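You operate a simulated robot arm through the tools that you are given. There is no shell and no other tool. Be economical: measure what you need, move in short steps, check, and stop when the job is done.

The job below is to be done with a simulated two-armed robot. You get a single attempt, and the scene is never put back.

Task
Slide the slipped sleeve on run four back over its joint and clamp it.
Fine: shut gate four before you loosen the clamp; open the gate again once the clamp is tight. Where these are worked on the way, their far stop is far enough and under half their travel is too little: gate four.

It is judged by the outcome, as a careful person would: the job done as asked, and still so three seconds after it is handed in. It fails if anything else is knocked over, pushed out of place, dropped, spilled or broken.

Robot
Two 7-joint arms with fingered hands on one trunk, on a base that drives. Base frame: it is fixed to the floor where the robot stands at the start and does not move with it; the origin is under the middle of the robot, x ahead of it, y to its left, z up. Readings come in m, rad, newtons and seconds.
The left shoulder is at the start at [0.036, 0.104, 1.17], the right one opposite. With the tool pointing down near the work surface each hand reaches from about 0.22 to 0.58 m from the robot's upright axis, wherever it stands, measured 20 degrees to its own side. Places, roughly: gate five [1, 0, 0.6]; gate four [1, 0, 0.9]; gate three [1, 0, 1.2]; gate two [1, 0, 1.5]; lock of gate five [1.1, -0.1, 0.6]; lock of gate four [1.1, -0.1, 0.9]; lock of gate three [1.1, -0.1, 1.2]; lock of gate two [1.1, -0.1, 1.5]; run four clamp [0.9, -0.6, 1]; run four sleeve [0.9, -0.7, 0.9]; run four tube ends [1.1, -0.5, 0.9]. Payload 2.4 kg a hand.
The TCP of each hand is the grasp point between the finger pads, 0.017 m short of the fingertips. In the tool frame z runs along the fingers and y along their closing line. The gripper opens to 0.088 m. The gripper's body begins 0.047 m behind the TCP. The gripper is a hand of 2 fingers: y runs from the thumb to the fingers, the wrist lies at [0, 0, -0.165] in the tool frame, and closing takes about 1.5 s.
Orientation is told as [roll, pitch, yaw] about the base's x, y, z axes, in that order, counted from this pose: with the fingers straight down and closing along the base's y, the tool's x points along the base's -x, its y along +y and its z along -z.

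Tools
- The arms move only by the tool apply_moves. It takes "left_motion", "right_motion" or both (then of equal length, played together; a hand with none holds still); each is a list that holds one entry, the list of rows, each a list of 7 numbers: the shift along the base's x, y, z in cm, then the turn, a rotation vector about the base's x, y, z in rad, then the opening, from 0 (shut) to 1 (fully open). In form: [[[x, y, z, wx, wy, wz, fingers], ...]]. A call has 1 to 8 rows; each row shifts and turns the commanded pose from where the row before left it. Each row takes 0.2 s and may step no farther than 0.05 m and 0.15 rad from the row before; otherwise, or with a gripper value out of range, the whole call is refused. Where a pose cannot be reached the arm comes as near as it can. A force on the tool above 70 N (or 10 N above the force at the start of the call, whichever is more), or a blocked arm, ends the call early, and 0.2 s more pass. The fingers move at their own pace (about 0.153 m/s each) and stop on an object; they squeeze with about 29 N. The grip force told is the motor's: it shows also when the fingers shut on nothing. Time passes only in rows, and 0.2 s behind the last, so rows that do not move let the fingers close. The reply holds the time, the measured pose of the TCP, the force on the tool along the base axes, the opening and the grip force, in the units named above and with some noise, with the torque about the TCP (base axes, N m) and any sound that the robot's microphone picked up.
- Cameras (640 x 400 px; columns grow to the right, rows downward): "scene" is now at [0.1129, 0.0005, 1.1212]; the picture's right is [0.03, -1.00, 0.00], its down [0.18, 0.01, -0.98] and it looks along [0.98, 0.03, 0.18] (base axes); focal length 273 px, centre (320, 200). "left" rides on the left gripper at [-0.05, 0.003, -0.063] in its tool frame; the picture's right is [-0.06, -1.00, 0.00], its down [0.78, -0.05, -0.62] and it looks along [0.62, -0.04, 0.79] (tool axes); focal length 275 px, centre (320, 200). "right" rides on the right gripper at [0.05, 0.003, -0.063] in its tool frame; the picture's right is [-0.06, 1.00, 0.00], its down [-0.78, -0.05, -0.62] and it looks along [-0.62, -0.04, 0.79] (tool axes); focal length 275 px, centre (320, 200). There is no depth. A picture from a camera that has moved, and an enlarged one, comes with that camera's place and axes in the base frame and with its lens.
- capture(camera): a new picture of that camera. The clock stands still meanwhile.
- lift_body(by): slides the trunk up (or, below 0, down) by that many m; the arms and the scene camera ride with it, the base frame stays. It gives what a move gives, with no picture.
- steer(legs): drives the robot by 1 to 6 legs, each [ahead, left, turn to the left] in m, m and rad, along the robot's own axes; the way and the turn of a leg run together, so that a leg with both is an arc; at most 1.5 m and 3.142 rad a leg. The arms and the cameras ride along, it lands a little off, and it stops where it bumps. It gives what a move gives.
- grasp_type(shape, hand): the hand has 2 fingers and takes this shape, open, in about a second: jaw (thumb against the fingers, like two jaws); tri (thumb and two fingers); tip (a fingertip pinch); poke (one finger out to press); point (the index stretched); flat (the hand flat); cup (the hand cupped); fist (a fist). The gripper value then closes the fingers along that shape, each until it touches; the sizes above hold for jaw. It gives what a move gives, with no picture.
- aim_head(pan, tilt): turns the head with the scene camera to pan (to the left, within 1.047 rad either way) and tilt (down, from -0.506 to 1.204), counted from straight ahead of the robot. It gives what a move gives.
- inspect(camera, box): a new picture of the part [left, top, right, bottom] of that camera's present view, enlarged. The clock stands still meanwhile.
- finish_job(): hands the job in; it is judged then, once.

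Work in short steps. Places have to be worked out from the pictures, the camera data and where the tool is seen: move nearer, look again, correct. Check each grasp and each placing, and mend what went wrong. You have 120 turns and 88 pictures in all, those below and enlarged ones among them. Open the grippers and draw the arms clear of the work before you hand the job in, unless the task says otherwise; then end with one line.

The tools are called after "Request:" as a command line: name --argument value ..., lists and objects as JSON in quotes. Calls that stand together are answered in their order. apply_moves: Moves the arms, as the interface text tells. Its arguments: {"type":"object","properties":{"left_motion":{"type":"array","items":{"type":"array","items":{"type":"array","items":{"type":"number"}}}},"right_motion":{"type":"array","items":{"type":"array","items":{"type":"array","items":{"type":"number"}}}}},"required":[]} The other tools are called the same way: lift_body (by) slides the trunk up or down; grasp_type (shape, hand) gives the hand a shape; steer (legs) drives the base; aim_head (pan, tilt) turns the head that bears the scene camera; capture (camera) takes a picture; inspect (camera, box) takes an enlarged picture of a part of a camera's view; finish_job () hands the job in.

At the start:

```text
t: 0.0
left_ee_pos: [0.3867, 0.1419, 1.0759]
left_tool_rot: [0.0, 0.0, 0.001]
left_contact_force: [-0.6, 0.5, 0.0]
left_moment: [0.0, 0.0, 0.01]
left_opening: 0.0876
left_grip_force: 0.1
left_shape: jaw
right_ee_pos: [0.3249, -0.1465, 1.1294]
right_tool_rot: [-0.001, -0.001, 0.0]
right_contact_force: [-0.2, -0.7, -1.1]
right_moment: [-0.02, 0.0, 0.03]
right_opening: 0.0879
right_grip_force: 0.0
right_shape: jaw
trunk travel left (down, up): [-0.4, 0.45]
robot x, y, heading: [-0.002, -0.0004, -0.004]
head pan, tilt: [0.028, -0.185]
```

scene: 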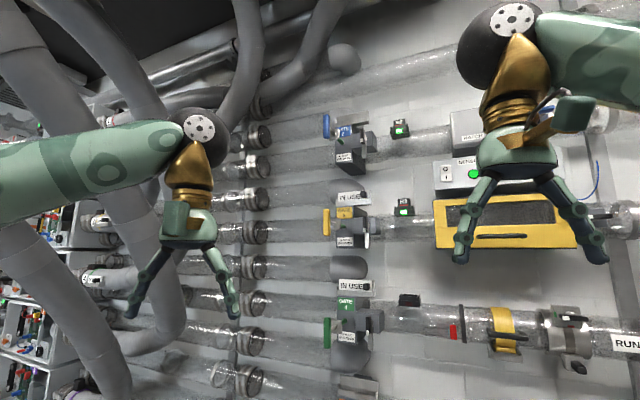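
right: 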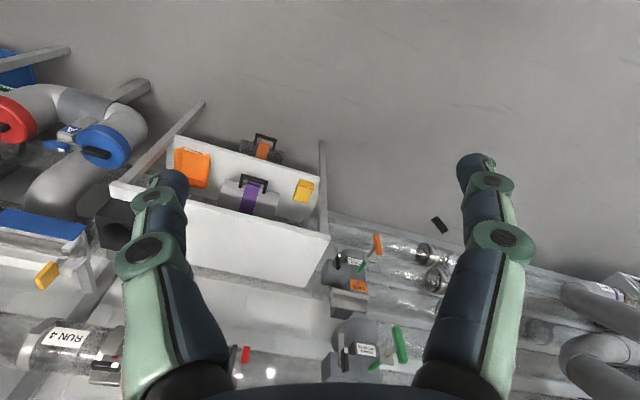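
left: 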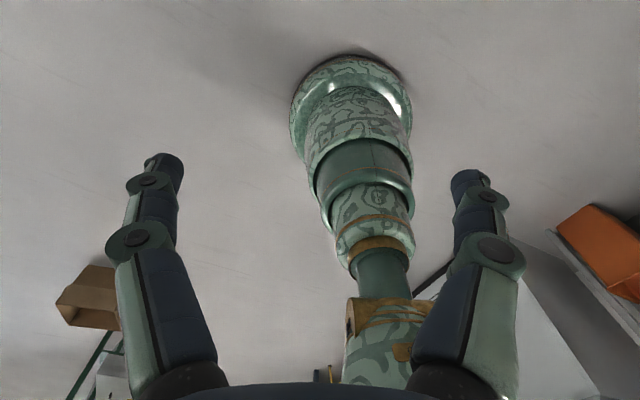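

The work is ahead and to the right; I aim the head at gate four and the run to the right to see it properly.

Request:
aim_head --pan -0.4 --tilt 0.15

Request:
capture --camera "scene"

```text
t: 0.9
left_ee_pos: [0.3866, 0.1415, 1.0757]
left_tool_rot: [0.001, -0.001, -0.001]
left_contact_force: [1.2, 0.3, 0.5]
left_moment: [-0.01, -0.02, 0.02]
left_opening: 0.0878
left_grip_force: 0.0
left_shape: jaw
right_ee_pos: [0.325, -0.147, 1.131]
right_tool_rot: [-0.002, 0.0, 0.001]
right_contact_force: [-0.7, 0.7, 0.4]
right_moment: [0.0, 0.02, 0.03]
right_opening: 0.0878
right_grip_force: 0.0
right_shape: jaw
trunk travel left (down, up): [-0.4, 0.45]
robot x, y, heading: [-0.0013, 0.0006, 0.001]
head pan, tilt: [-0.4, 0.15]
```

```text
84 pictures are left
camera scene: at [0.1145, -0.0378, 1.0914], right [-0.39, -0.92, 0.0], down [-0.14, 0.06, -0.99], along [0.91, -0.38, -0.15], focal length 273 px, centre (320, 200)
```

scene: 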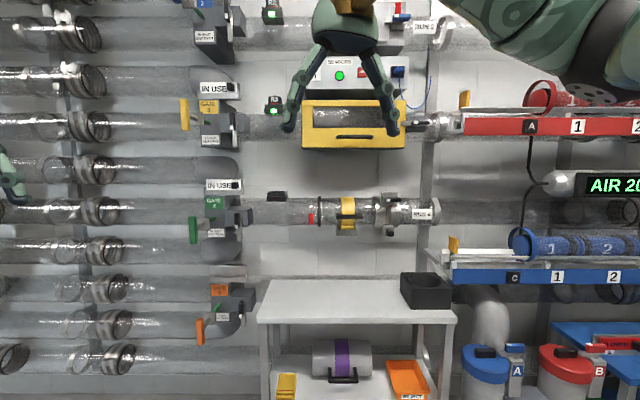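

The run-four assembly is at centre. I enlarge gate four and the joint area.

Request:
inspect --camera "scene" --box '[170, 165, 290, 255]'

Request:
inspect --camera "scene" --box '[260, 170, 450, 260]'

```text
4.44 times, centred on (230, 210) of scene
camera zoom: at [0.1145, -0.0378, 1.0914], right [-0.39, -0.92, 0.0], down [-0.14, 0.06, -0.99], along [0.91, -0.38, -0.15], focal length 1211 px, centre (720, 156)
```

zoom: 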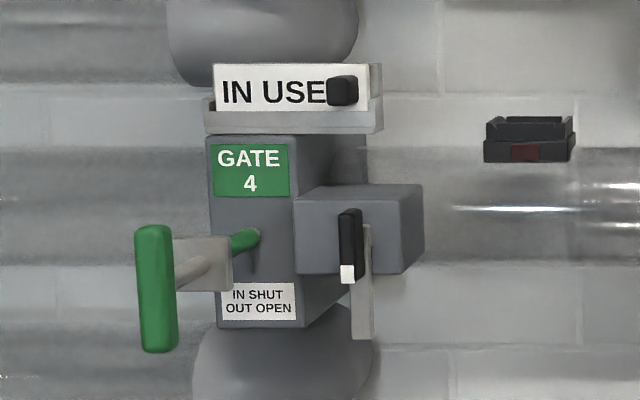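

```text
3.37 times, centred on (355, 215) of scene
camera zoom: at [0.1145, -0.0378, 1.0914], right [-0.39, -0.92, 0.0], down [-0.14, 0.06, -0.99], along [0.91, -0.38, -0.15], focal length 918 px, centre (202, 150)
```

zoom: 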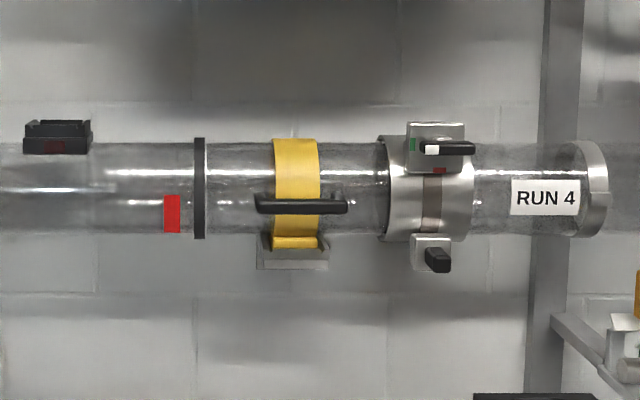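

Gate four has a pull/push handle (in = shut) and a separate lock lever; the steel sleeve with its clamp sits to the right. I drive nearer for a better look.

Request:
steer --legs '[[0.25, -0.25, 0]]'

Request:
aim_head --pan -0.35 --tilt 0.3

Request:
capture --camera "scene"

```text
t: 3.2
left_ee_pos: [0.64, -0.1055, 1.0753]
left_tool_rot: [0.0, -0.001, 0.001]
left_contact_force: [-0.5, 0.4, 0.5]
left_moment: [0.0, 0.0, 0.02]
left_opening: 0.088
left_grip_force: 0.2
left_shape: jaw
right_ee_pos: [0.5783, -0.3934, 1.129]
right_tool_rot: [0.001, 0.001, 0.001]
right_contact_force: [-0.5, -0.6, -0.2]
right_moment: [0.0, 0.01, 0.01]
right_opening: 0.0881
right_grip_force: 0.2
right_shape: jaw
trunk travel left (down, up): [-0.4, 0.45]
robot x, y, heading: [0.2557, -0.2457, -0.002]
head pan, tilt: [-0.4, 0.15]
```

```text
t: 3.9
left_ee_pos: [0.6398, -0.105, 1.0751]
left_tool_rot: [0.0, -0.001, -0.001]
left_contact_force: [-0.8, -0.4, -0.7]
left_moment: [-0.02, 0.01, 0.02]
left_opening: 0.0879
left_grip_force: 0.1
left_shape: jaw
right_ee_pos: [0.5797, -0.3934, 1.1292]
right_tool_rot: [-0.002, 0.001, 0.001]
right_contact_force: [-0.2, -0.2, 0.5]
right_moment: [0.0, 0.03, 0.0]
right_opening: 0.0876
right_grip_force: 0.0
right_shape: jaw
trunk travel left (down, up): [-0.4, 0.45]
robot x, y, heading: [0.2554, -0.2458, -0.001]
head pan, tilt: [-0.351, 0.3]
```

```text
81 pictures are left
camera scene: at [0.3703, -0.2807, 1.0774], right [-0.34, -0.94, 0.0], down [-0.28, 0.1, -0.96], along [0.9, -0.33, -0.3], focal length 273 px, centre (320, 200)
```

scene: 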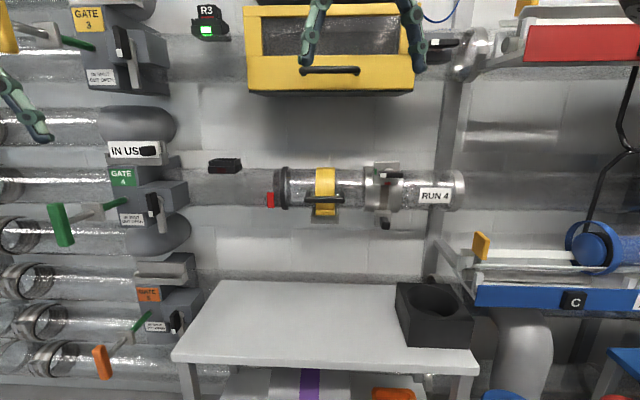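

Request:
inspect --camera "scene" --box '[255, 150, 475, 240]'

Request:
inspect --camera "scene" --box '[40, 130, 200, 260]'

```text
2.91 times, centred on (365, 195) of scene
camera zoom: at [0.3703, -0.2807, 1.0774], right [-0.34, -0.94, 0.0], down [-0.28, 0.1, -0.96], along [0.9, -0.33, -0.3], focal length 793 px, centre (189, 214)
```

zoom: 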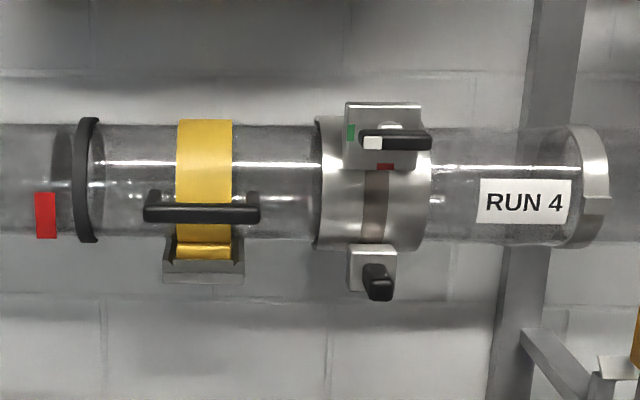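

```text
3.08 times, centred on (120, 195) of scene
camera zoom: at [0.3703, -0.2807, 1.0774], right [-0.34, -0.94, 0.0], down [-0.28, 0.1, -0.96], along [0.9, -0.33, -0.3], focal length 839 px, centre (935, 215)
```

zoom: 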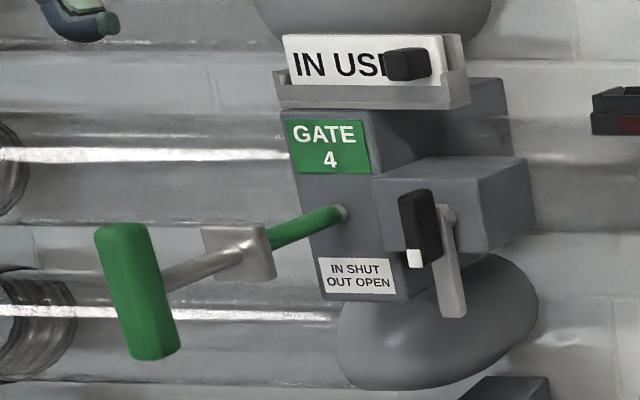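

The joint area needs a closer look: between the black ring and the steel sleeve there's a yellow band with a handle. I bring the right hand camera level in front of it.

Request:
apply_moves --right_motion '[[[1.2, -2.6, -2.7, 0, -0.15, 0, 1], [1.2, -2.6, -2.7, 0, -0.15, 0, 1], [1.2, -2.6, -2.7, 0, -0.15, 0, 1], [1.2, -2.6, -2.7, 0, -0.15, 0, 1], [1.2, -2.6, -2.7, 0, -0.15, 0, 1], [1.2, -2.6, -2.7, 0, -0.15, 0, 1]]]'

Request:
capture --camera "right"

Request:
capture --camera "scene"

```text
t: 5.3
left_ee_pos: [0.6406, -0.107, 1.0759]
left_tool_rot: [0.001, -0.001, 0.0]
left_contact_force: [-0.5, 1.3, -0.5]
left_moment: [0.02, 0.03, -0.02]
left_opening: 0.0877
left_grip_force: 0.0
left_shape: jaw
right_ee_pos: [0.6526, -0.5515, 0.9671]
right_tool_rot: [-0.007, -0.9, 0.005]
right_contact_force: [-0.3, -0.5, 0.5]
right_moment: [0.0, -0.03, -0.01]
right_opening: 0.0877
right_grip_force: 0.0
right_shape: jaw
trunk travel left (down, up): [-0.4, 0.45]
robot x, y, heading: [0.2516, -0.2434, 0.004]
head pan, tilt: [-0.351, 0.3]
```

```text
78 pictures are left
camera right: at [0.5704, -0.5477, 0.9691], right [0.04, 1.0, 0.05], down [0.0, -0.05, 1.0], along [1.0, -0.04, 0.0], focal length 275 px, centre (320, 200)
```

right: 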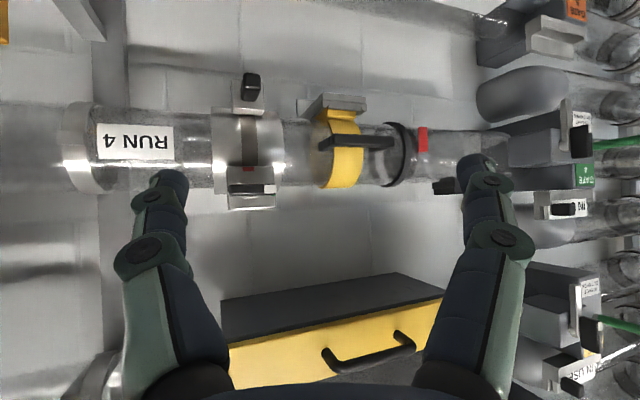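

```text
77 pictures are left
camera scene: at [0.3703, -0.2808, 1.0773], right [-0.34, -0.94, 0.0], down [-0.28, 0.1, -0.96], along [0.9, -0.33, -0.3], focal length 273 px, centre (320, 200)
```

scene: 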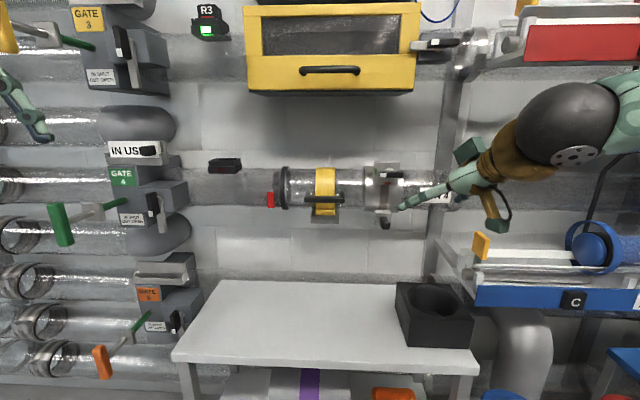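

Request:
inspect --camera "right" --box '[190, 70, 440, 220]'

```text
2.56 times, centred on (315, 145) of right
camera zoom: at [0.5704, -0.5477, 0.9691], right [0.04, 1.0, 0.05], down [0.0, -0.05, 1.0], along [1.0, -0.04, 0.0], focal length 705 px, centre (333, 341)
```

zoom: 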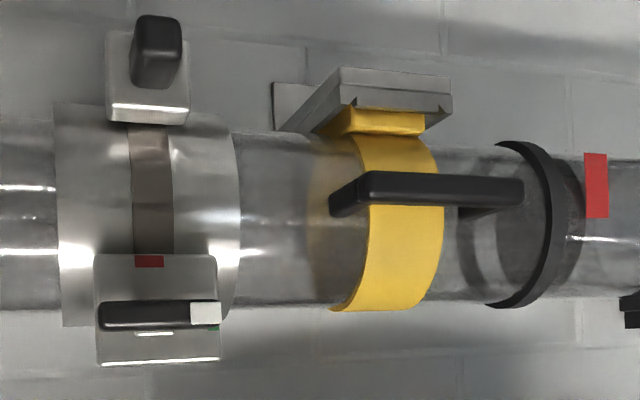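

Request:
inspect --camera "right" --box '[205, 65, 295, 215]'

Request:
inspect --camera "scene" --box '[260, 155, 350, 225]'

Request:
inspect --camera "scene" --box '[355, 150, 415, 235]'

```text
2.67 times, centred on (250, 140) of right
camera zoom: at [0.5704, -0.5477, 0.9691], right [0.04, 1.0, 0.05], down [0.0, -0.05, 1.0], along [1.0, -0.04, 0.0], focal length 734 px, centre (507, 360)
```

zoom: 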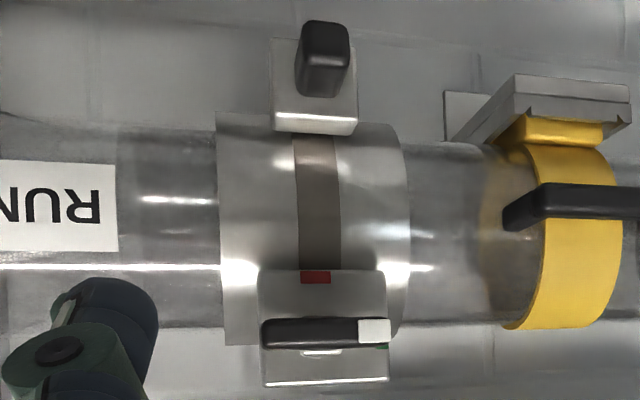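

```text
5.71 times, centred on (305, 190) of scene
camera zoom: at [0.3703, -0.2808, 1.0773], right [-0.34, -0.94, 0.0], down [-0.28, 0.1, -0.96], along [0.9, -0.33, -0.3], focal length 1558 px, centre (406, 257)
```

zoom: 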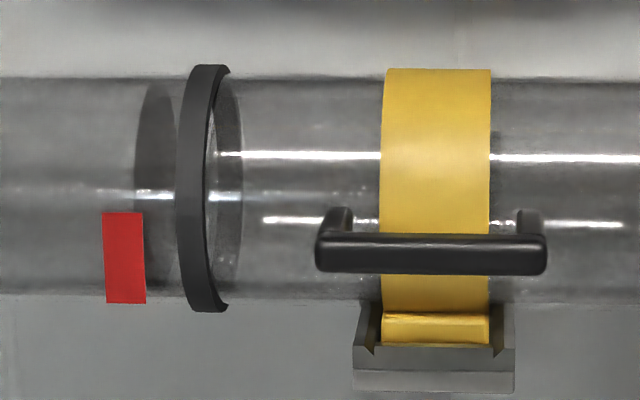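

```text
4.71 times, centred on (385, 192) of scene
camera zoom: at [0.3703, -0.2808, 1.0773], right [-0.34, -0.94, 0.0], down [-0.28, 0.1, -0.96], along [0.9, -0.33, -0.3], focal length 1283 px, centre (14, 235)
```

zoom: 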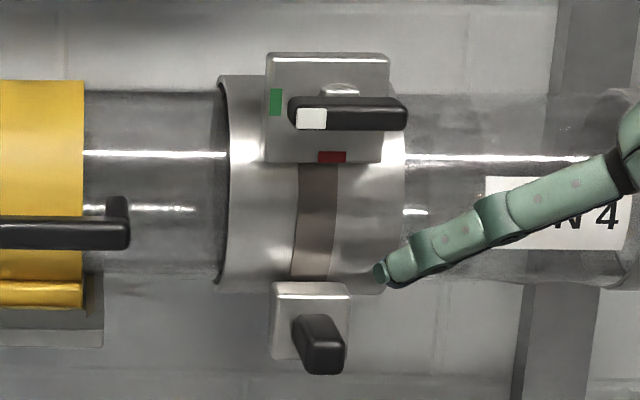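

The yellow band may block the sleeve's path. I bring the left hand level so its camera looks down-forward at the lock and gate, then at the joint.

Request:
apply_moves --left_motion '[[[0.5, 0, -0.5, 0, -0.15, 0, 1], [0.5, 0, -0.5, 0, -0.15, 0, 1], [0.5, 0, -0.5, 0, -0.15, 0, 1], [0.5, 0, -0.5, 0, -0.15, 0, 1], [0.5, 0, -0.5, 0, -0.15, 0, 1], [0.5, 0, -0.5, 0, -0.15, 0, 1], [0.5, 0, -0.5, 0, -0.15, 0, 1], [0.5, 0, -0.5, 0, -0.15, 0, 1]]]'

Request:
apply_moves --left_motion '[[[0, -1, -0.5, 0, -0.15, 0, 1], [0, -2, -0.5, 0, -0.15, 0, 1], [0, -1, -0.5, 0, -0.07, 0, 1]]]'

Request:
capture --camera "left"

```text
t: 7.1
left_ee_pos: [0.6791, -0.1044, 1.0356]
left_tool_rot: [-0.001, -1.2, 0.0]
left_contact_force: [0.1, 0.9, 0.5]
left_moment: [-0.03, 0.01, 0.02]
left_opening: 0.0877
left_grip_force: 0.1
left_shape: jaw
right_ee_pos: [0.6525, -0.5506, 0.969]
right_tool_rot: [-0.003, -0.902, 0.003]
right_contact_force: [-0.1, 0.3, -0.1]
right_moment: [0.02, 0.01, -0.03]
right_opening: 0.0875
right_grip_force: 0.1
right_shape: jaw
trunk travel left (down, up): [-0.4, 0.45]
robot x, y, heading: [0.2515, -0.2473, 0.0]
head pan, tilt: [-0.351, 0.3]
```

```text
t: 7.9
left_ee_pos: [0.6787, -0.1463, 1.0209]
left_tool_rot: [1.103, -1.573, -1.104]
left_contact_force: [0.3, 0.3, 0.5]
left_moment: [0.03, -0.03, -0.02]
left_opening: 0.0878
left_grip_force: 0.1
left_shape: jaw
right_ee_pos: [0.6512, -0.5504, 0.9683]
right_tool_rot: [-0.003, -0.9, 0.003]
right_contact_force: [-0.4, 0.1, 0.2]
right_moment: [0.0, 0.02, 0.03]
right_opening: 0.0881
right_grip_force: 0.0
right_shape: jaw
trunk travel left (down, up): [-0.4, 0.45]
robot x, y, heading: [0.2498, -0.2486, -0.003]
head pan, tilt: [-0.351, 0.3]
```

```text
72 pictures are left
camera left: at [0.6165, -0.1425, 1.0709], right [0.0, -1.0, 0.06], down [-0.62, -0.05, -0.78], along [0.79, -0.04, -0.62], focal length 275 px, centre (320, 200)
```

left: 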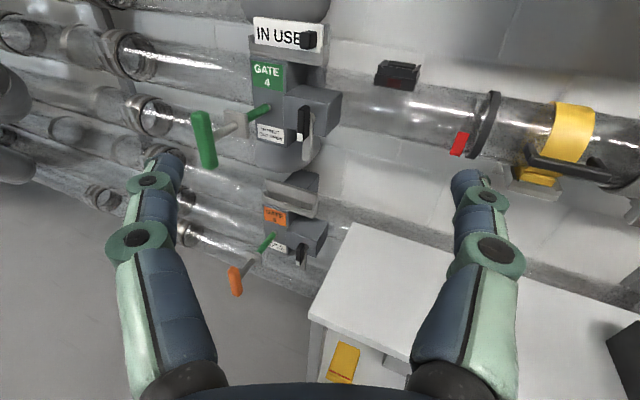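

Request:
inspect --camera "left" --box '[430, 70, 640, 220]'

Request:
inspect --camera "left" --box '[180, 10, 350, 180]'

```text
2.67 times, centred on (535, 145) of left
camera zoom: at [0.6165, -0.1425, 1.0709], right [0.0, -1.0, 0.06], down [-0.62, -0.05, -0.78], along [0.79, -0.04, -0.62], focal length 734 px, centre (-253, 347)
```

zoom: 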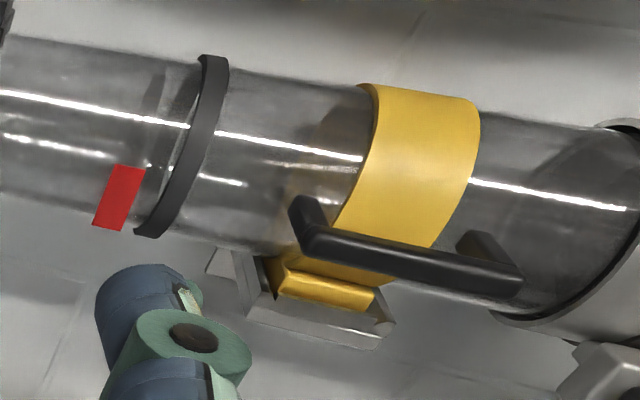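

```text
2.35 times, centred on (265, 95) of left
camera zoom: at [0.6165, -0.1425, 1.0709], right [0.0, -1.0, 0.06], down [-0.62, -0.05, -0.78], along [0.79, -0.04, -0.62], focal length 648 px, centre (449, 447)
```

zoom: 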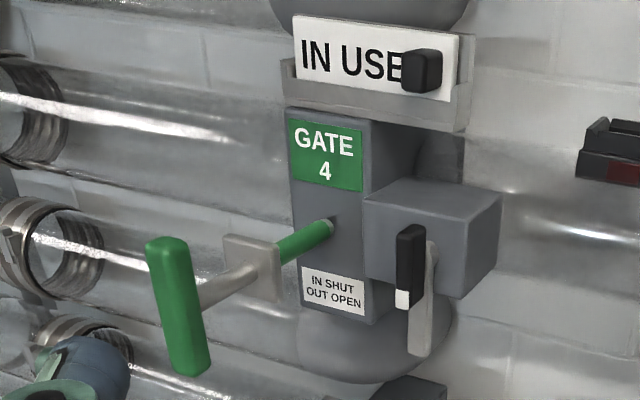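

Request:
aim_head --pan -0.35 --tilt 0.65

Request:
capture --camera "scene"

```text
t: 8.7
left_ee_pos: [0.6797, -0.1456, 1.021]
left_tool_rot: [-0.274, -1.57, 0.277]
left_contact_force: [-0.6, -0.3, 1.0]
left_moment: [0.02, 0.02, -0.02]
left_opening: 0.0879
left_grip_force: 0.2
left_shape: jaw
right_ee_pos: [0.6521, -0.5501, 0.9684]
right_tool_rot: [-0.003, -0.9, 0.005]
right_contact_force: [-0.1, 0.5, -0.2]
right_moment: [-0.02, -0.02, 0.03]
right_opening: 0.0877
right_grip_force: 0.0
right_shape: jaw
trunk travel left (down, up): [-0.4, 0.45]
robot x, y, heading: [0.2504, -0.2446, 0.0]
head pan, tilt: [-0.351, 0.649]
```

```text
69 pictures are left
camera scene: at [0.364, -0.2785, 1.0456], right [-0.34, -0.94, 0.0], down [-0.57, 0.21, -0.8], along [0.75, -0.27, -0.6], focal length 273 px, centre (320, 200)
```

scene: 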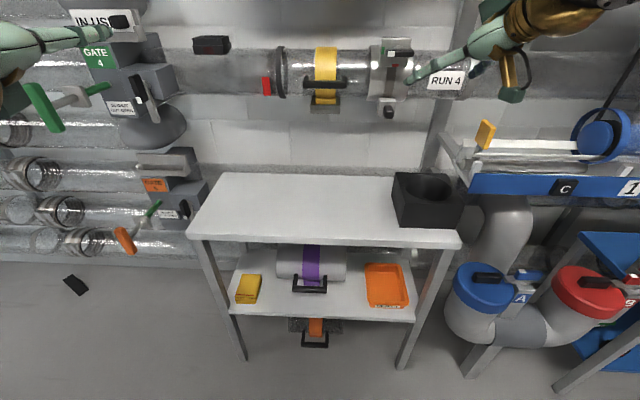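

The coloured bands with handles are carriers on the shelf; the yellow one on run four needs understanding. I shift the left camera nearer the joint, moving the right hand aside.

Request:
apply_moves --left_motion '[[[1, -3.5, 0, 0, 0, 0, 1], [1, -4, 0, 0, 0, 0, 1], [1, -4, 0, 0, 0, 0, 1], [1, -4, 0.5, 0, 0, 0, 1], [1, -4, 0.5, 0, 0, 0, 1], [0, -4, 0, 0, 0, 0, 1]]]' --right_motion '[[[0, -3, 0, 0, 0, 0, 1], [0, -3, 0, 0, 0, 0, 1], [0, -3, 0, 0, 0, 0, 1], [0, -3, 0, 0, 0, 0, 1], [0, 0, 0, 0, 0, 0, 1], [0, 0, 0, 0, 0, 0, 1]]]'

Request:
capture --camera "left"

```text
t: 9.5
left_ee_pos: [0.7077, -0.2, 0.9844]
left_tool_rot: [1.578, -1.306, -1.57]
left_contact_force: [-0.1, -0.7, -0.4]
left_moment: [-0.02, -0.01, 0.03]
left_opening: 0.0877
left_grip_force: 0.1
left_shape: jaw
right_ee_pos: [0.6519, -0.6329, 0.9679]
right_tool_rot: [-0.004, -0.901, 0.003]
right_contact_force: [0.7, 0.4, 0.6]
right_moment: [-0.02, -0.03, 0.0]
right_opening: 0.0878
right_grip_force: 0.1
right_shape: jaw
trunk travel left (down, up): [-0.4, 0.45]
robot x, y, heading: [0.258, -0.2473, 0.001]
head pan, tilt: [-0.351, 0.649]
stopped in row 3 (left hand): the arm was blocked; the commanded pose is now the measured one
```

```text
68 pictures are left
camera left: at [0.6444, -0.2113, 1.033], right [0.01, -0.98, -0.2], down [-0.62, 0.15, -0.77], along [0.79, 0.13, -0.6], focal length 275 px, centre (320, 200)
```

left: 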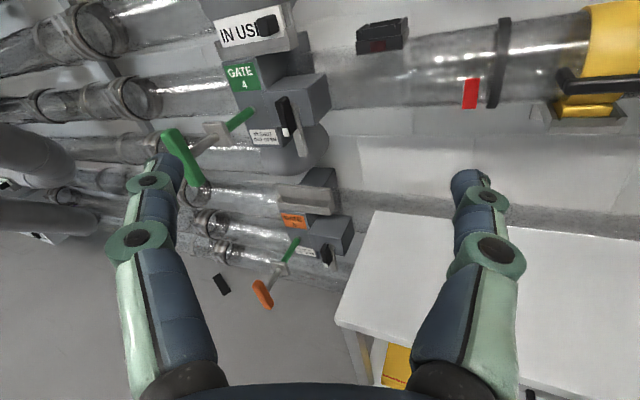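

The left arm can't cross that far. I restore its attitude, pull the right hand back, and slide the base right to view the joint squarely.

Request:
apply_moves --left_motion '[[[-1, 2, 1, -0.13, 0, -0.08, 1], [-1, 2, 1, -0.13, 0, -0.08, 1], [0, 0, 1, 0, 0, 0, 1]]]' --right_motion '[[[-3, 2, 0, 0, 0, 0, 1], [-3, 2, 0, 0, 0, 0, 1], [-3, 2, 0, 0, 0, 0, 1]]]'

Request:
steer --legs '[[0, -0.25, 0]]'

Request:
capture --camera "left"

```text
refused: row 1 steps farther than a row can; nothing moved
```

```text
t: 11.3
left_ee_pos: [0.7071, -0.4461, 0.9844]
left_tool_rot: [1.577, -1.307, -1.562]
left_contact_force: [-0.2, 0.5, -1.0]
left_moment: [0.02, 0.03, 0.0]
left_opening: 0.0879
left_grip_force: 0.1
left_shape: jaw
right_ee_pos: [0.6556, -0.8784, 0.9682]
right_tool_rot: [-0.003, -0.899, 0.01]
right_contact_force: [-0.5, 0.7, -0.1]
right_moment: [0.0, 0.01, 0.0]
right_opening: 0.088
right_grip_force: 0.0
right_shape: jaw
trunk travel left (down, up): [-0.4, 0.45]
robot x, y, heading: [0.2543, -0.4967, 0.005]
head pan, tilt: [-0.351, 0.649]
```

```text
67 pictures are left
camera left: at [0.6451, -0.457, 1.033], right [0.01, -0.98, -0.2], down [-0.62, 0.15, -0.77], along [0.78, 0.14, -0.6], focal length 275 px, centre (320, 200)
```

left: 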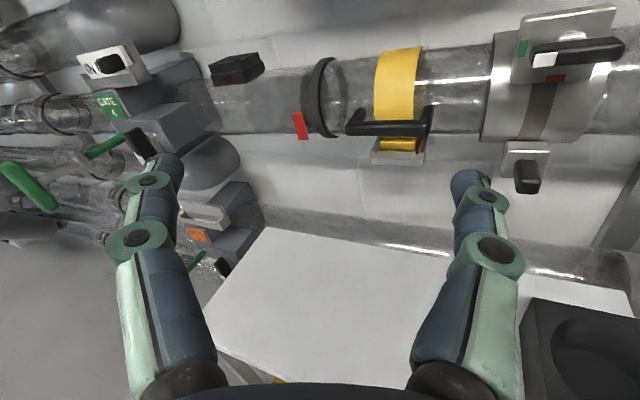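

No collision, and the view is much better; I enlarge the joint section.

Request:
inspect --camera "left" --box '[280, 30, 460, 180]'

Request:
inspect --camera "left" --box '[470, 0, 640, 205]'

```text
2.67 times, centred on (370, 105) of left
camera zoom: at [0.6451, -0.457, 1.033], right [0.01, -0.98, -0.2], down [-0.62, 0.15, -0.77], along [0.78, 0.14, -0.6], focal length 734 px, centre (187, 453)
```

zoom: 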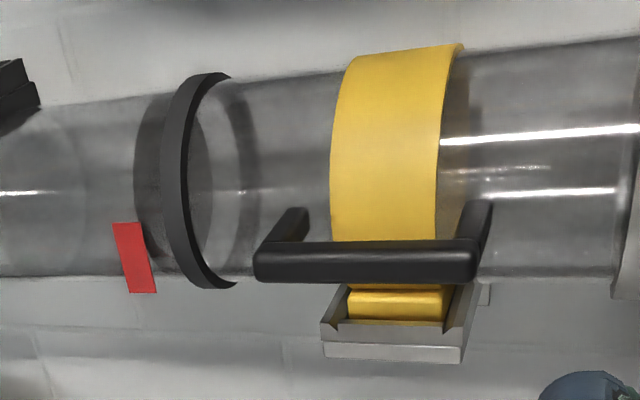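

```text
1.95 times, centred on (555, 102) of left
camera zoom: at [0.6451, -0.457, 1.033], right [0.01, -0.98, -0.2], down [-0.62, 0.15, -0.77], along [0.78, 0.14, -0.6], focal length 537 px, centre (-138, 390)
```

zoom: 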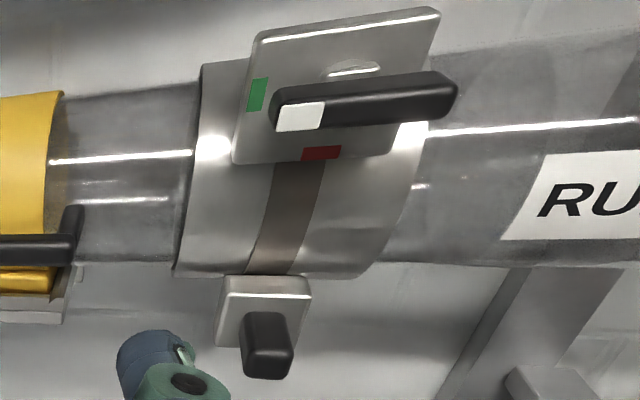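

Request:
inspect --camera "left" --box '[310, 35, 390, 145]'

Request:
inspect --camera "left" --box '[360, 35, 450, 175]'

```text
3.64 times, centred on (350, 90) of left
camera zoom: at [0.6451, -0.457, 1.033], right [0.01, -0.98, -0.2], down [-0.62, 0.15, -0.77], along [0.78, 0.14, -0.6], focal length 1001 px, centre (211, 600)
```

zoom: 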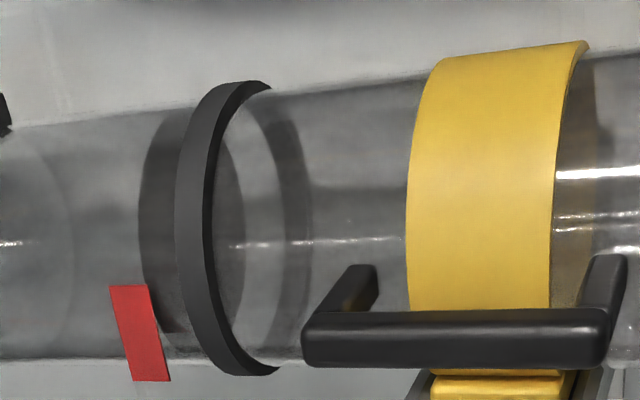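

```text
2.86 times, centred on (405, 105) of left
camera zoom: at [0.6451, -0.457, 1.033], right [0.01, -0.98, -0.2], down [-0.62, 0.15, -0.77], along [0.78, 0.14, -0.6], focal length 786 px, centre (77, 471)
```

zoom: 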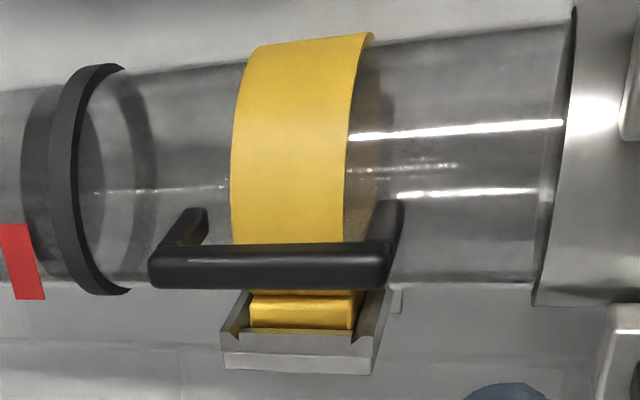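

Request:
inspect --camera "scene" --box '[130, 220, 330, 345]'

Request:
capture --camera "scene"

```text
3.20 times, centred on (230, 282) of scene
camera zoom: at [0.3653, -0.5261, 1.0456], right [-0.34, -0.94, 0.0], down [-0.57, 0.2, -0.8], along [0.75, -0.27, -0.6], focal length 872 px, centre (608, -64)
```

zoom: 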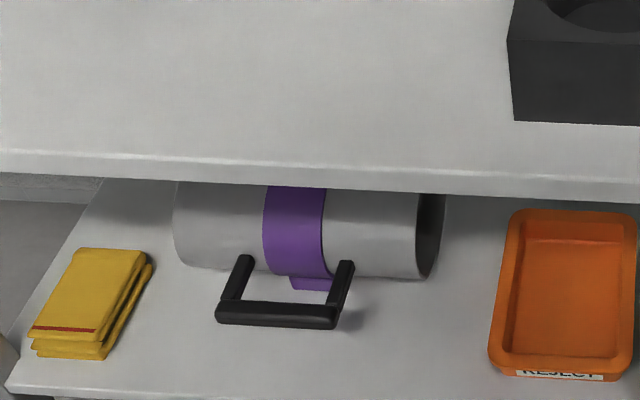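

```text
61 pictures are left
camera scene: at [0.3653, -0.5261, 1.0456], right [-0.34, -0.94, 0.0], down [-0.57, 0.2, -0.8], along [0.75, -0.27, -0.6], focal length 273 px, centre (320, 200)
```

scene: 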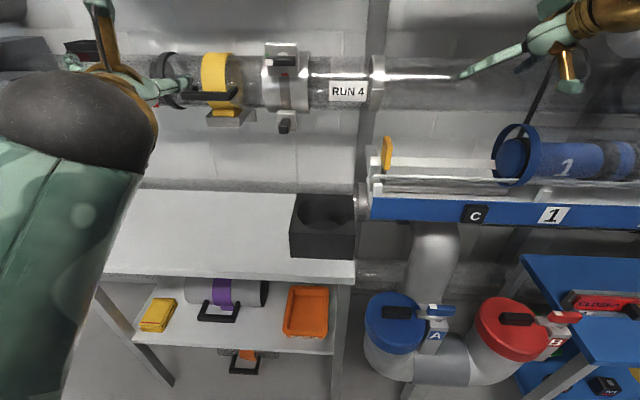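

The coloured pieces with U-handles are tube sections; the yellow-banded clear section sits between the run's tube ends, so the sleeve belongs over its right-hand joint, sliding a few cm left. Gate first: I restore the left hand's attitude, pull both hands back, and drive to face gate four.

Request:
apply_moves --left_motion '[[[-1, 0, 0.5, -0.13, 0, -0.02, 1], [-1, 1, 0.5, -0.13, 0, -0.01, 1], [-1.5, 1, 0, 0, 0, 0, 1], [-1.5, 1, 0, 0, 0, 0, 1]]]' --right_motion '[[[-2, 0, 0, 0, 0, 0, 1], [-2, 1, 0, 0, 0, 0, 1], [-2, 1, 0, 0, 0, 0, 1], [-2, 1, 0, 0, 0, 0, 1]]]'

Request:
steer --legs '[[0.1, 0.33, 0]]'

Request:
aim_head --pan 0.1 --tilt 0.3

Request:
capture --camera "left"

Request:
capture --camera "scene"

```text
t: 12.3
left_ee_pos: [0.6602, -0.4073, 0.9923]
left_tool_rot: [1.753, -1.488, -1.781]
left_contact_force: [-0.1, 0.5, -0.7]
left_moment: [-0.02, 0.0, 0.0]
left_opening: 0.0877
left_grip_force: 0.1
left_shape: jaw
right_ee_pos: [0.5743, -0.8462, 0.9682]
right_tool_rot: [-0.002, -0.9, 0.009]
right_contact_force: [0.5, -0.1, -0.5]
right_moment: [-0.03, -0.01, 0.03]
right_opening: 0.088
right_grip_force: 0.0
right_shape: jaw
trunk travel left (down, up): [-0.4, 0.45]
robot x, y, heading: [0.2534, -0.4925, 0.01]
head pan, tilt: [-0.351, 0.649]
```

```text
t: 14.6
left_ee_pos: [0.7566, -0.0762, 0.9892]
left_tool_rot: [1.623, -1.488, -1.664]
left_contact_force: [0.5, -0.6, -0.4]
left_moment: [0.02, -0.01, -0.02]
left_opening: 0.0881
left_grip_force: 0.0
left_shape: jaw
right_ee_pos: [0.6692, -0.5137, 0.9673]
right_tool_rot: [-0.003, -0.9, 0.001]
right_contact_force: [-0.4, 0.1, 0.5]
right_moment: [-0.05, -0.01, 0.01]
right_opening: 0.0878
right_grip_force: 0.1
right_shape: jaw
trunk travel left (down, up): [-0.4, 0.45]
robot x, y, heading: [0.3538, -0.1613, -0.004]
head pan, tilt: [-0.351, 0.649]
```

```text
t: 15.5
left_ee_pos: [0.7571, -0.0756, 0.9885]
left_tool_rot: [1.623, -1.486, -1.662]
left_contact_force: [0.6, -0.7, 0.2]
left_moment: [0.01, -0.04, 0.01]
left_opening: 0.0877
left_grip_force: 0.1
left_shape: jaw
right_ee_pos: [0.6694, -0.5164, 0.9671]
right_tool_rot: [-0.003, -0.898, 0.0]
right_contact_force: [0.3, 0.5, -0.7]
right_moment: [0.01, 0.01, -0.03]
right_opening: 0.0881
right_grip_force: 0.0
right_shape: jaw
trunk travel left (down, up): [-0.4, 0.45]
robot x, y, heading: [0.3518, -0.1628, -0.004]
head pan, tilt: [0.099, 0.3]
```

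```text
60 pictures are left
camera left: at [0.6925, -0.0748, 1.0384], right [-0.04, -1.0, -0.02], down [-0.61, 0.04, -0.79], along [0.79, -0.02, -0.62], focal length 275 px, centre (320, 200)
```

left: 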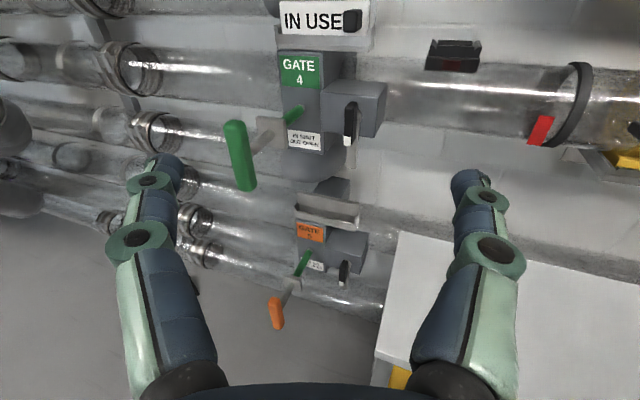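

```text
59 pictures are left
camera scene: at [0.4737, -0.1527, 1.0773], right [0.1, -1.0, 0.0], down [-0.29, -0.03, -0.96], along [0.95, 0.09, -0.3], focal length 273 px, centre (320, 200)
```

scene: 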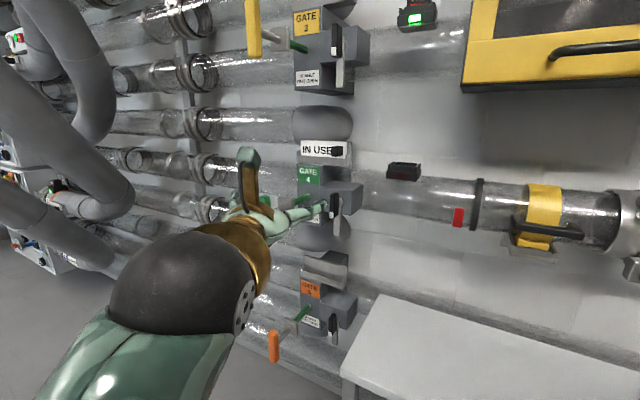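

Request:
inspect --camera "left" --box '[215, 70, 395, 200]'

Request:
inspect --camera "scene" --box '[240, 0, 370, 110]'

Request:
inspect --camera "scene" --box '[260, 140, 370, 370]'

```text
3.08 times, centred on (305, 135) of left
camera zoom: at [0.6925, -0.0748, 1.0384], right [-0.04, -1.0, -0.02], down [-0.61, 0.04, -0.79], along [0.79, -0.02, -0.62], focal length 847 px, centre (366, 400)
```

zoom: 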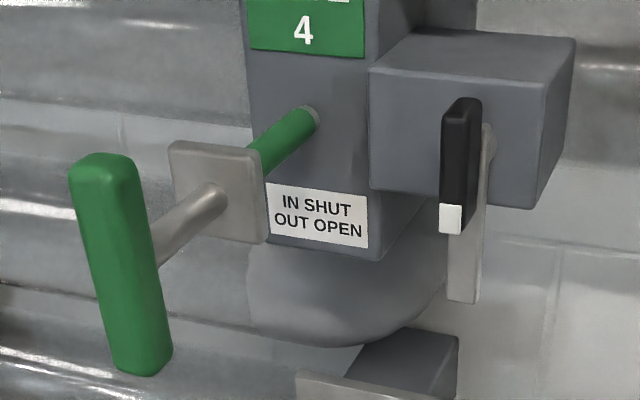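

```text
3.64 times, centred on (305, 55) of scene
camera zoom: at [0.4737, -0.1527, 1.0773], right [0.1, -1.0, 0.0], down [-0.29, -0.03, -0.96], along [0.95, 0.09, -0.3], focal length 991 px, centre (374, 727)
```

zoom: 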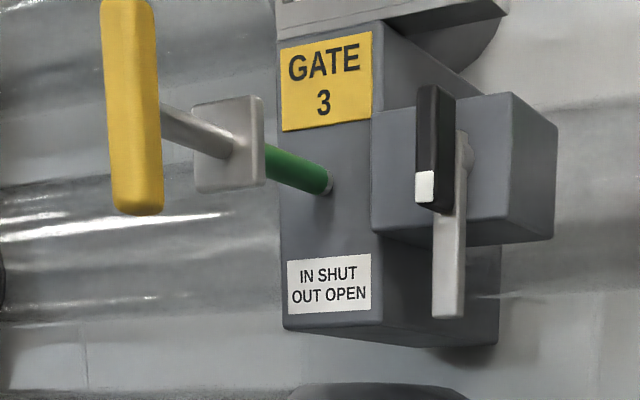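

```text
1.74 times, centred on (315, 255) of scene
camera zoom: at [0.4737, -0.1527, 1.0773], right [0.1, -1.0, 0.0], down [-0.29, -0.03, -0.96], along [0.95, 0.09, -0.3], focal length 474 px, centre (329, 104)
```

zoom: 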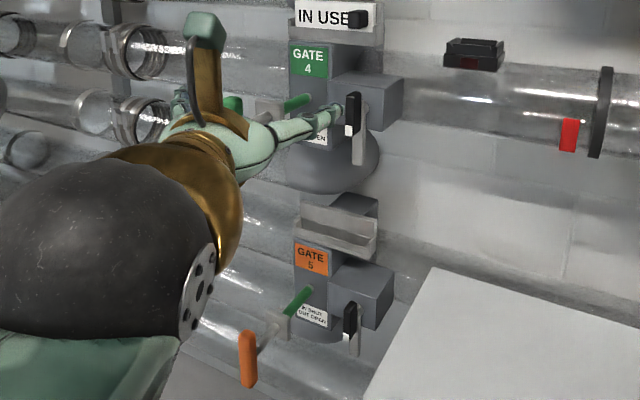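

All gates stand alike: out/open, with latch bars hanging clear of the rods, so gate four looks unlocked. Its T-handle is at about (0.977, 0.010, 0.882); I line up the open left hand in front.

Request:
apply_moves --left_motion '[[[1.8, 1.7, -2.1, 0, 0, 0, 1], [1.8, 1.7, -2.1, 0, 0, 0, 1], [1.8, 1.7, -2.1, 0, 0, 0, 1], [1.8, 1.7, -2.1, 0, 0, 0, 1], [1.8, 1.8, -2.2, 0, 0, 0, 1]]]'

Request:
capture --camera "left"

```text
t: 16.7
left_ee_pos: [0.8443, 0.0118, 0.8825]
left_tool_rot: [1.62, -1.489, -1.659]
left_contact_force: [0.0, -1.6, -0.4]
left_moment: [0.0, -0.01, 0.03]
left_opening: 0.088
left_grip_force: 0.0
left_shape: jaw
right_ee_pos: [0.6693, -0.5146, 0.9679]
right_tool_rot: [-0.004, -0.899, -0.001]
right_contact_force: [0.3, 0.1, -0.4]
right_moment: [-0.02, -0.01, 0.02]
right_opening: 0.0877
right_grip_force: 0.1
right_shape: jaw
trunk travel left (down, up): [-0.4, 0.45]
robot x, y, heading: [0.3521, -0.1633, -0.005]
head pan, tilt: [0.099, 0.3]
```

```text
55 pictures are left
camera left: at [0.782, 0.0127, 0.9329], right [-0.04, -1.0, -0.02], down [-0.61, 0.04, -0.79], along [0.79, -0.02, -0.62], focal length 275 px, centre (320, 200)
```

left: 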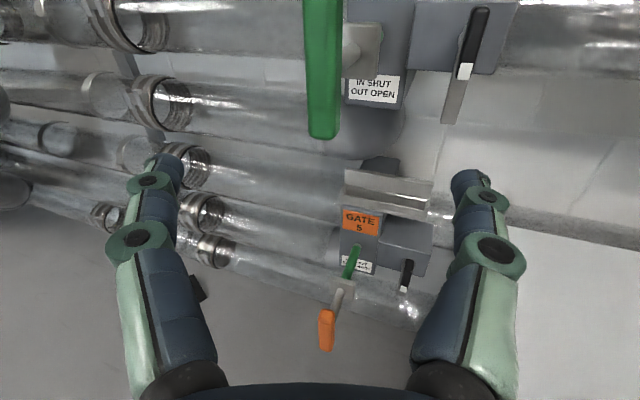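

The rod actually slants: it enters the gate at about (1.12, -0.06), so the push direction is ~25° to the right. I yaw the hand to match and stand behind the handle.

Request:
apply_moves --left_motion '[[[0, 2, 0.1, 0, 0, -0.145, 1], [0, 2, 0.1, 0, 0, -0.145, 1], [2, 0.5, 0, 0, 0, -0.145, 1], [1, 0, 0, 0, 0, 0, 1]]]'

Request:
capture --camera "left"

Request:
capture --camera "scene"

```text
t: 17.7
left_ee_pos: [0.8757, 0.0548, 0.8857]
left_tool_rot: [1.625, -1.489, -2.1]
left_contact_force: [0.6, -1.6, 0.0]
left_moment: [0.03, 0.0, -0.04]
left_opening: 0.088
left_grip_force: 0.0
left_shape: jaw
right_ee_pos: [0.6693, -0.5136, 0.9673]
right_tool_rot: [-0.002, -0.899, 0.0]
right_contact_force: [0.8, 0.3, 1.3]
right_moment: [0.01, -0.03, -0.05]
right_opening: 0.0878
right_grip_force: 0.2
right_shape: jaw
trunk travel left (down, up): [-0.4, 0.45]
robot x, y, heading: [0.3541, -0.1595, -0.007]
head pan, tilt: [0.099, 0.3]
```

```text
54 pictures are left
camera left: at [0.8193, 0.0836, 0.9351], right [-0.46, -0.89, -0.02], down [-0.54, 0.3, -0.79], along [0.71, -0.35, -0.62], focal length 275 px, centre (320, 200)
```

left: 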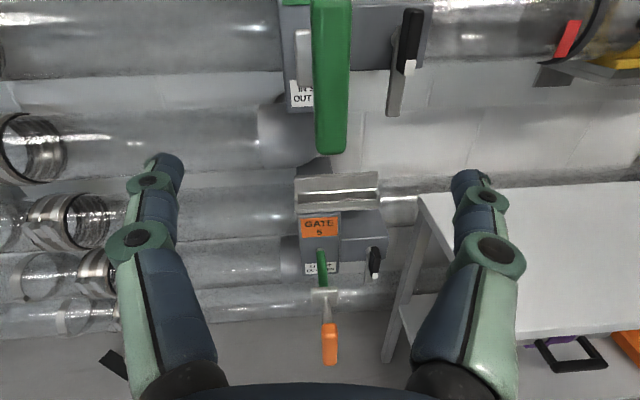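

```text
53 pictures are left
camera scene: at [0.4739, -0.1525, 1.0773], right [0.1, -1.0, 0.0], down [-0.29, -0.03, -0.96], along [0.95, 0.09, -0.3], focal length 273 px, centre (320, 200)
```

scene: 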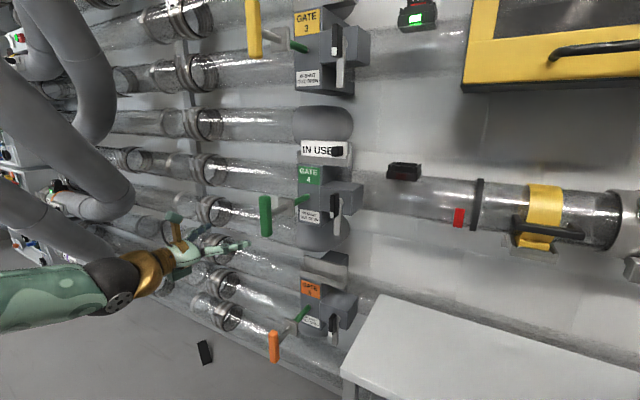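

I fine-tune yaw to about -0.38 (from gate five's rod vanishing line) and advance so the bar sits between the fingers, then close.

Request:
apply_moves --left_motion '[[[0.6, -1.5, 0, 0, 0, 0.09, 1], [2.3, -0.9, 0, 0, 0, 0, 1], [2.3, -0.9, 0, 0, 0, 0, 1], [2.3, -0.9, 0, 0, 0, 0, 1], [2.0, -0.8, 0, 0, 0, 0, 1]]]'

Request:
capture --camera "left"

Request:
inspect --camera "scene" --box '[200, 140, 370, 270]'

```text
t: 18.9
left_ee_pos: [0.9721, 0.0033, 0.8838]
left_tool_rot: [1.629, -1.489, -2.017]
left_contact_force: [0.3, -0.9, -0.5]
left_moment: [-0.02, 0.01, 0.02]
left_opening: 0.088
left_grip_force: 0.1
left_shape: jaw
right_ee_pos: [0.669, -0.515, 0.9675]
right_tool_rot: [-0.003, -0.899, -0.001]
right_contact_force: [0.2, -0.6, 0.2]
right_moment: [-0.04, 0.0, 0.0]
right_opening: 0.0876
right_grip_force: 0.1
right_shape: jaw
trunk travel left (down, up): [-0.4, 0.45]
robot x, y, heading: [0.3544, -0.1647, 0.002]
head pan, tilt: [0.099, 0.3]
```

```text
52 pictures are left
camera left: at [0.9131, 0.0268, 0.9343], right [-0.38, -0.93, -0.02], down [-0.56, 0.25, -0.79], along [0.73, -0.29, -0.61], focal length 275 px, centre (320, 200)
```

left: 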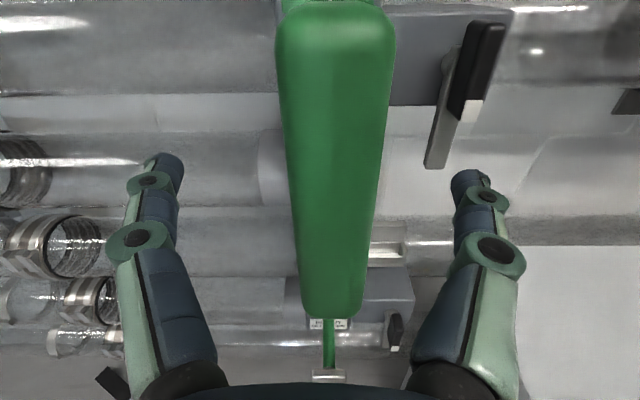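

```text
3.08 times, centred on (285, 205) of scene
camera zoom: at [0.4739, -0.1529, 1.0773], right [0.1, -1.0, 0.0], down [-0.29, -0.03, -0.96], along [0.95, 0.09, -0.3], focal length 839 px, centre (428, 185)
```

zoom: 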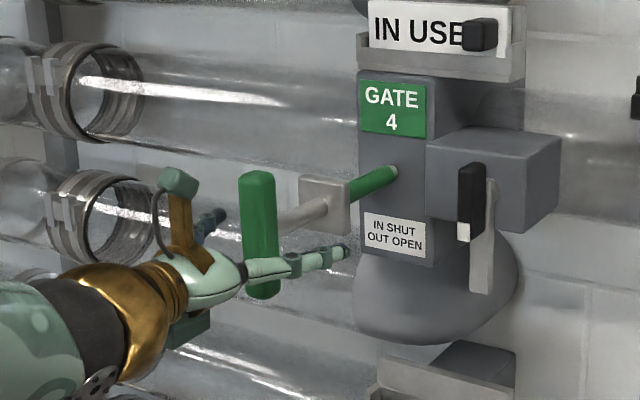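

The bar sits between the fingers, below the rod junction. I close on it.

Request:
apply_moves --left_motion '[[[0, 0, 0, 0, 0, 0, 0], [0, 0, 0, 0, 0, 0, 0], [0, 0, 0, 0, 0, 0, 0], [0, 0, 0, 0, 0, 0, 0]]]'

Request:
apply_moves --left_motion '[[[0.93, -0.37, 0, 0, 0, 0, 0], [0.93, -0.37, 0, 0, 0, 0, 0], [0.93, -0.37, 0, 0, 0, 0, 0]]]'

```text
t: 19.9
left_ee_pos: [0.973, 0.0035, 0.8818]
left_tool_rot: [1.563, -1.49, -1.95]
left_contact_force: [5.7, -4.6, -12.1]
left_moment: [-0.01, 0.2, 0.35]
left_opening: 0.005
left_grip_force: 29.0
left_shape: jaw
right_ee_pos: [0.6707, -0.5161, 0.9674]
right_tool_rot: [-0.004, -0.898, 0.0]
right_contact_force: [0.4, 0.0, -0.5]
right_moment: [0.02, -0.02, 0.04]
right_opening: 0.0878
right_grip_force: 0.1
right_shape: jaw
trunk travel left (down, up): [-0.4, 0.45]
robot x, y, heading: [0.3514, -0.1585, -0.002]
head pan, tilt: [0.099, 0.3]
```

```text
t: 20.6
left_ee_pos: [0.9784, 0.0014, 0.882]
left_tool_rot: [1.11, -1.475, -1.484]
left_contact_force: [-4.4, 4.0, -28.9]
left_moment: [0.21, 0.26, 0.14]
left_opening: 0.0061
left_grip_force: 28.8
left_shape: jaw
left hand out of reach, approached as far as the arm can: row 1, 2, 3
right_ee_pos: [0.6707, -0.5122, 0.9689]
right_tool_rot: [-0.004, -0.897, 0.004]
right_contact_force: [-1.0, -0.3, -0.3]
right_moment: [0.02, 0.01, 0.03]
right_opening: 0.0879
right_grip_force: 0.2
right_shape: jaw
trunk travel left (down, up): [-0.4, 0.45]
robot x, y, heading: [0.3507, -0.16, -0.001]
head pan, tilt: [0.099, 0.3]
stopped in row 3 (left hand): the force on the tool passed its limit at 75 N (the readings are from after the stop); the commanded pose is now the measured one
```

Request:
capture --camera "left"

Request:
inspect --camera "scene" --box '[200, 140, 370, 270]'

```text
50 pictures are left
camera left: at [0.9211, 0.0231, 0.9354], right [-0.36, -0.93, -0.02], down [-0.6, 0.25, -0.76], along [0.71, -0.26, -0.65], focal length 275 px, centre (320, 200)
```

left: 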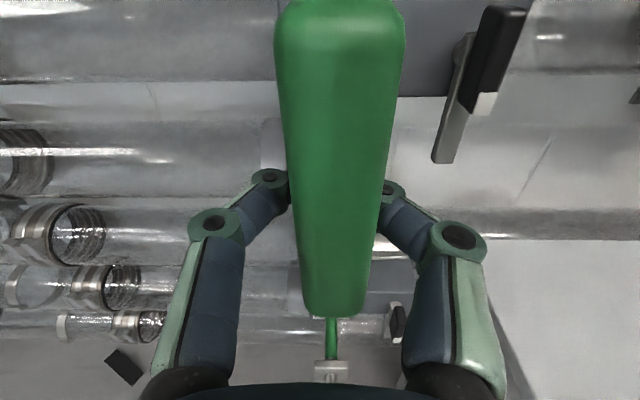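

```text
3.08 times, centred on (285, 205) of scene
camera zoom: at [0.4748, -0.1515, 1.0774], right [0.1, -1.0, 0.0], down [-0.3, -0.03, -0.95], along [0.95, 0.09, -0.3], focal length 839 px, centre (428, 185)
```

zoom: 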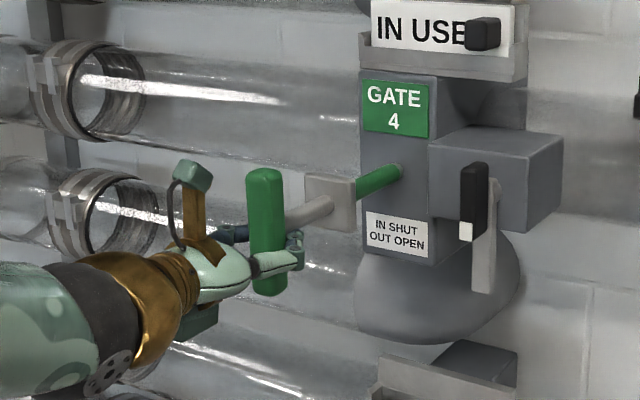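

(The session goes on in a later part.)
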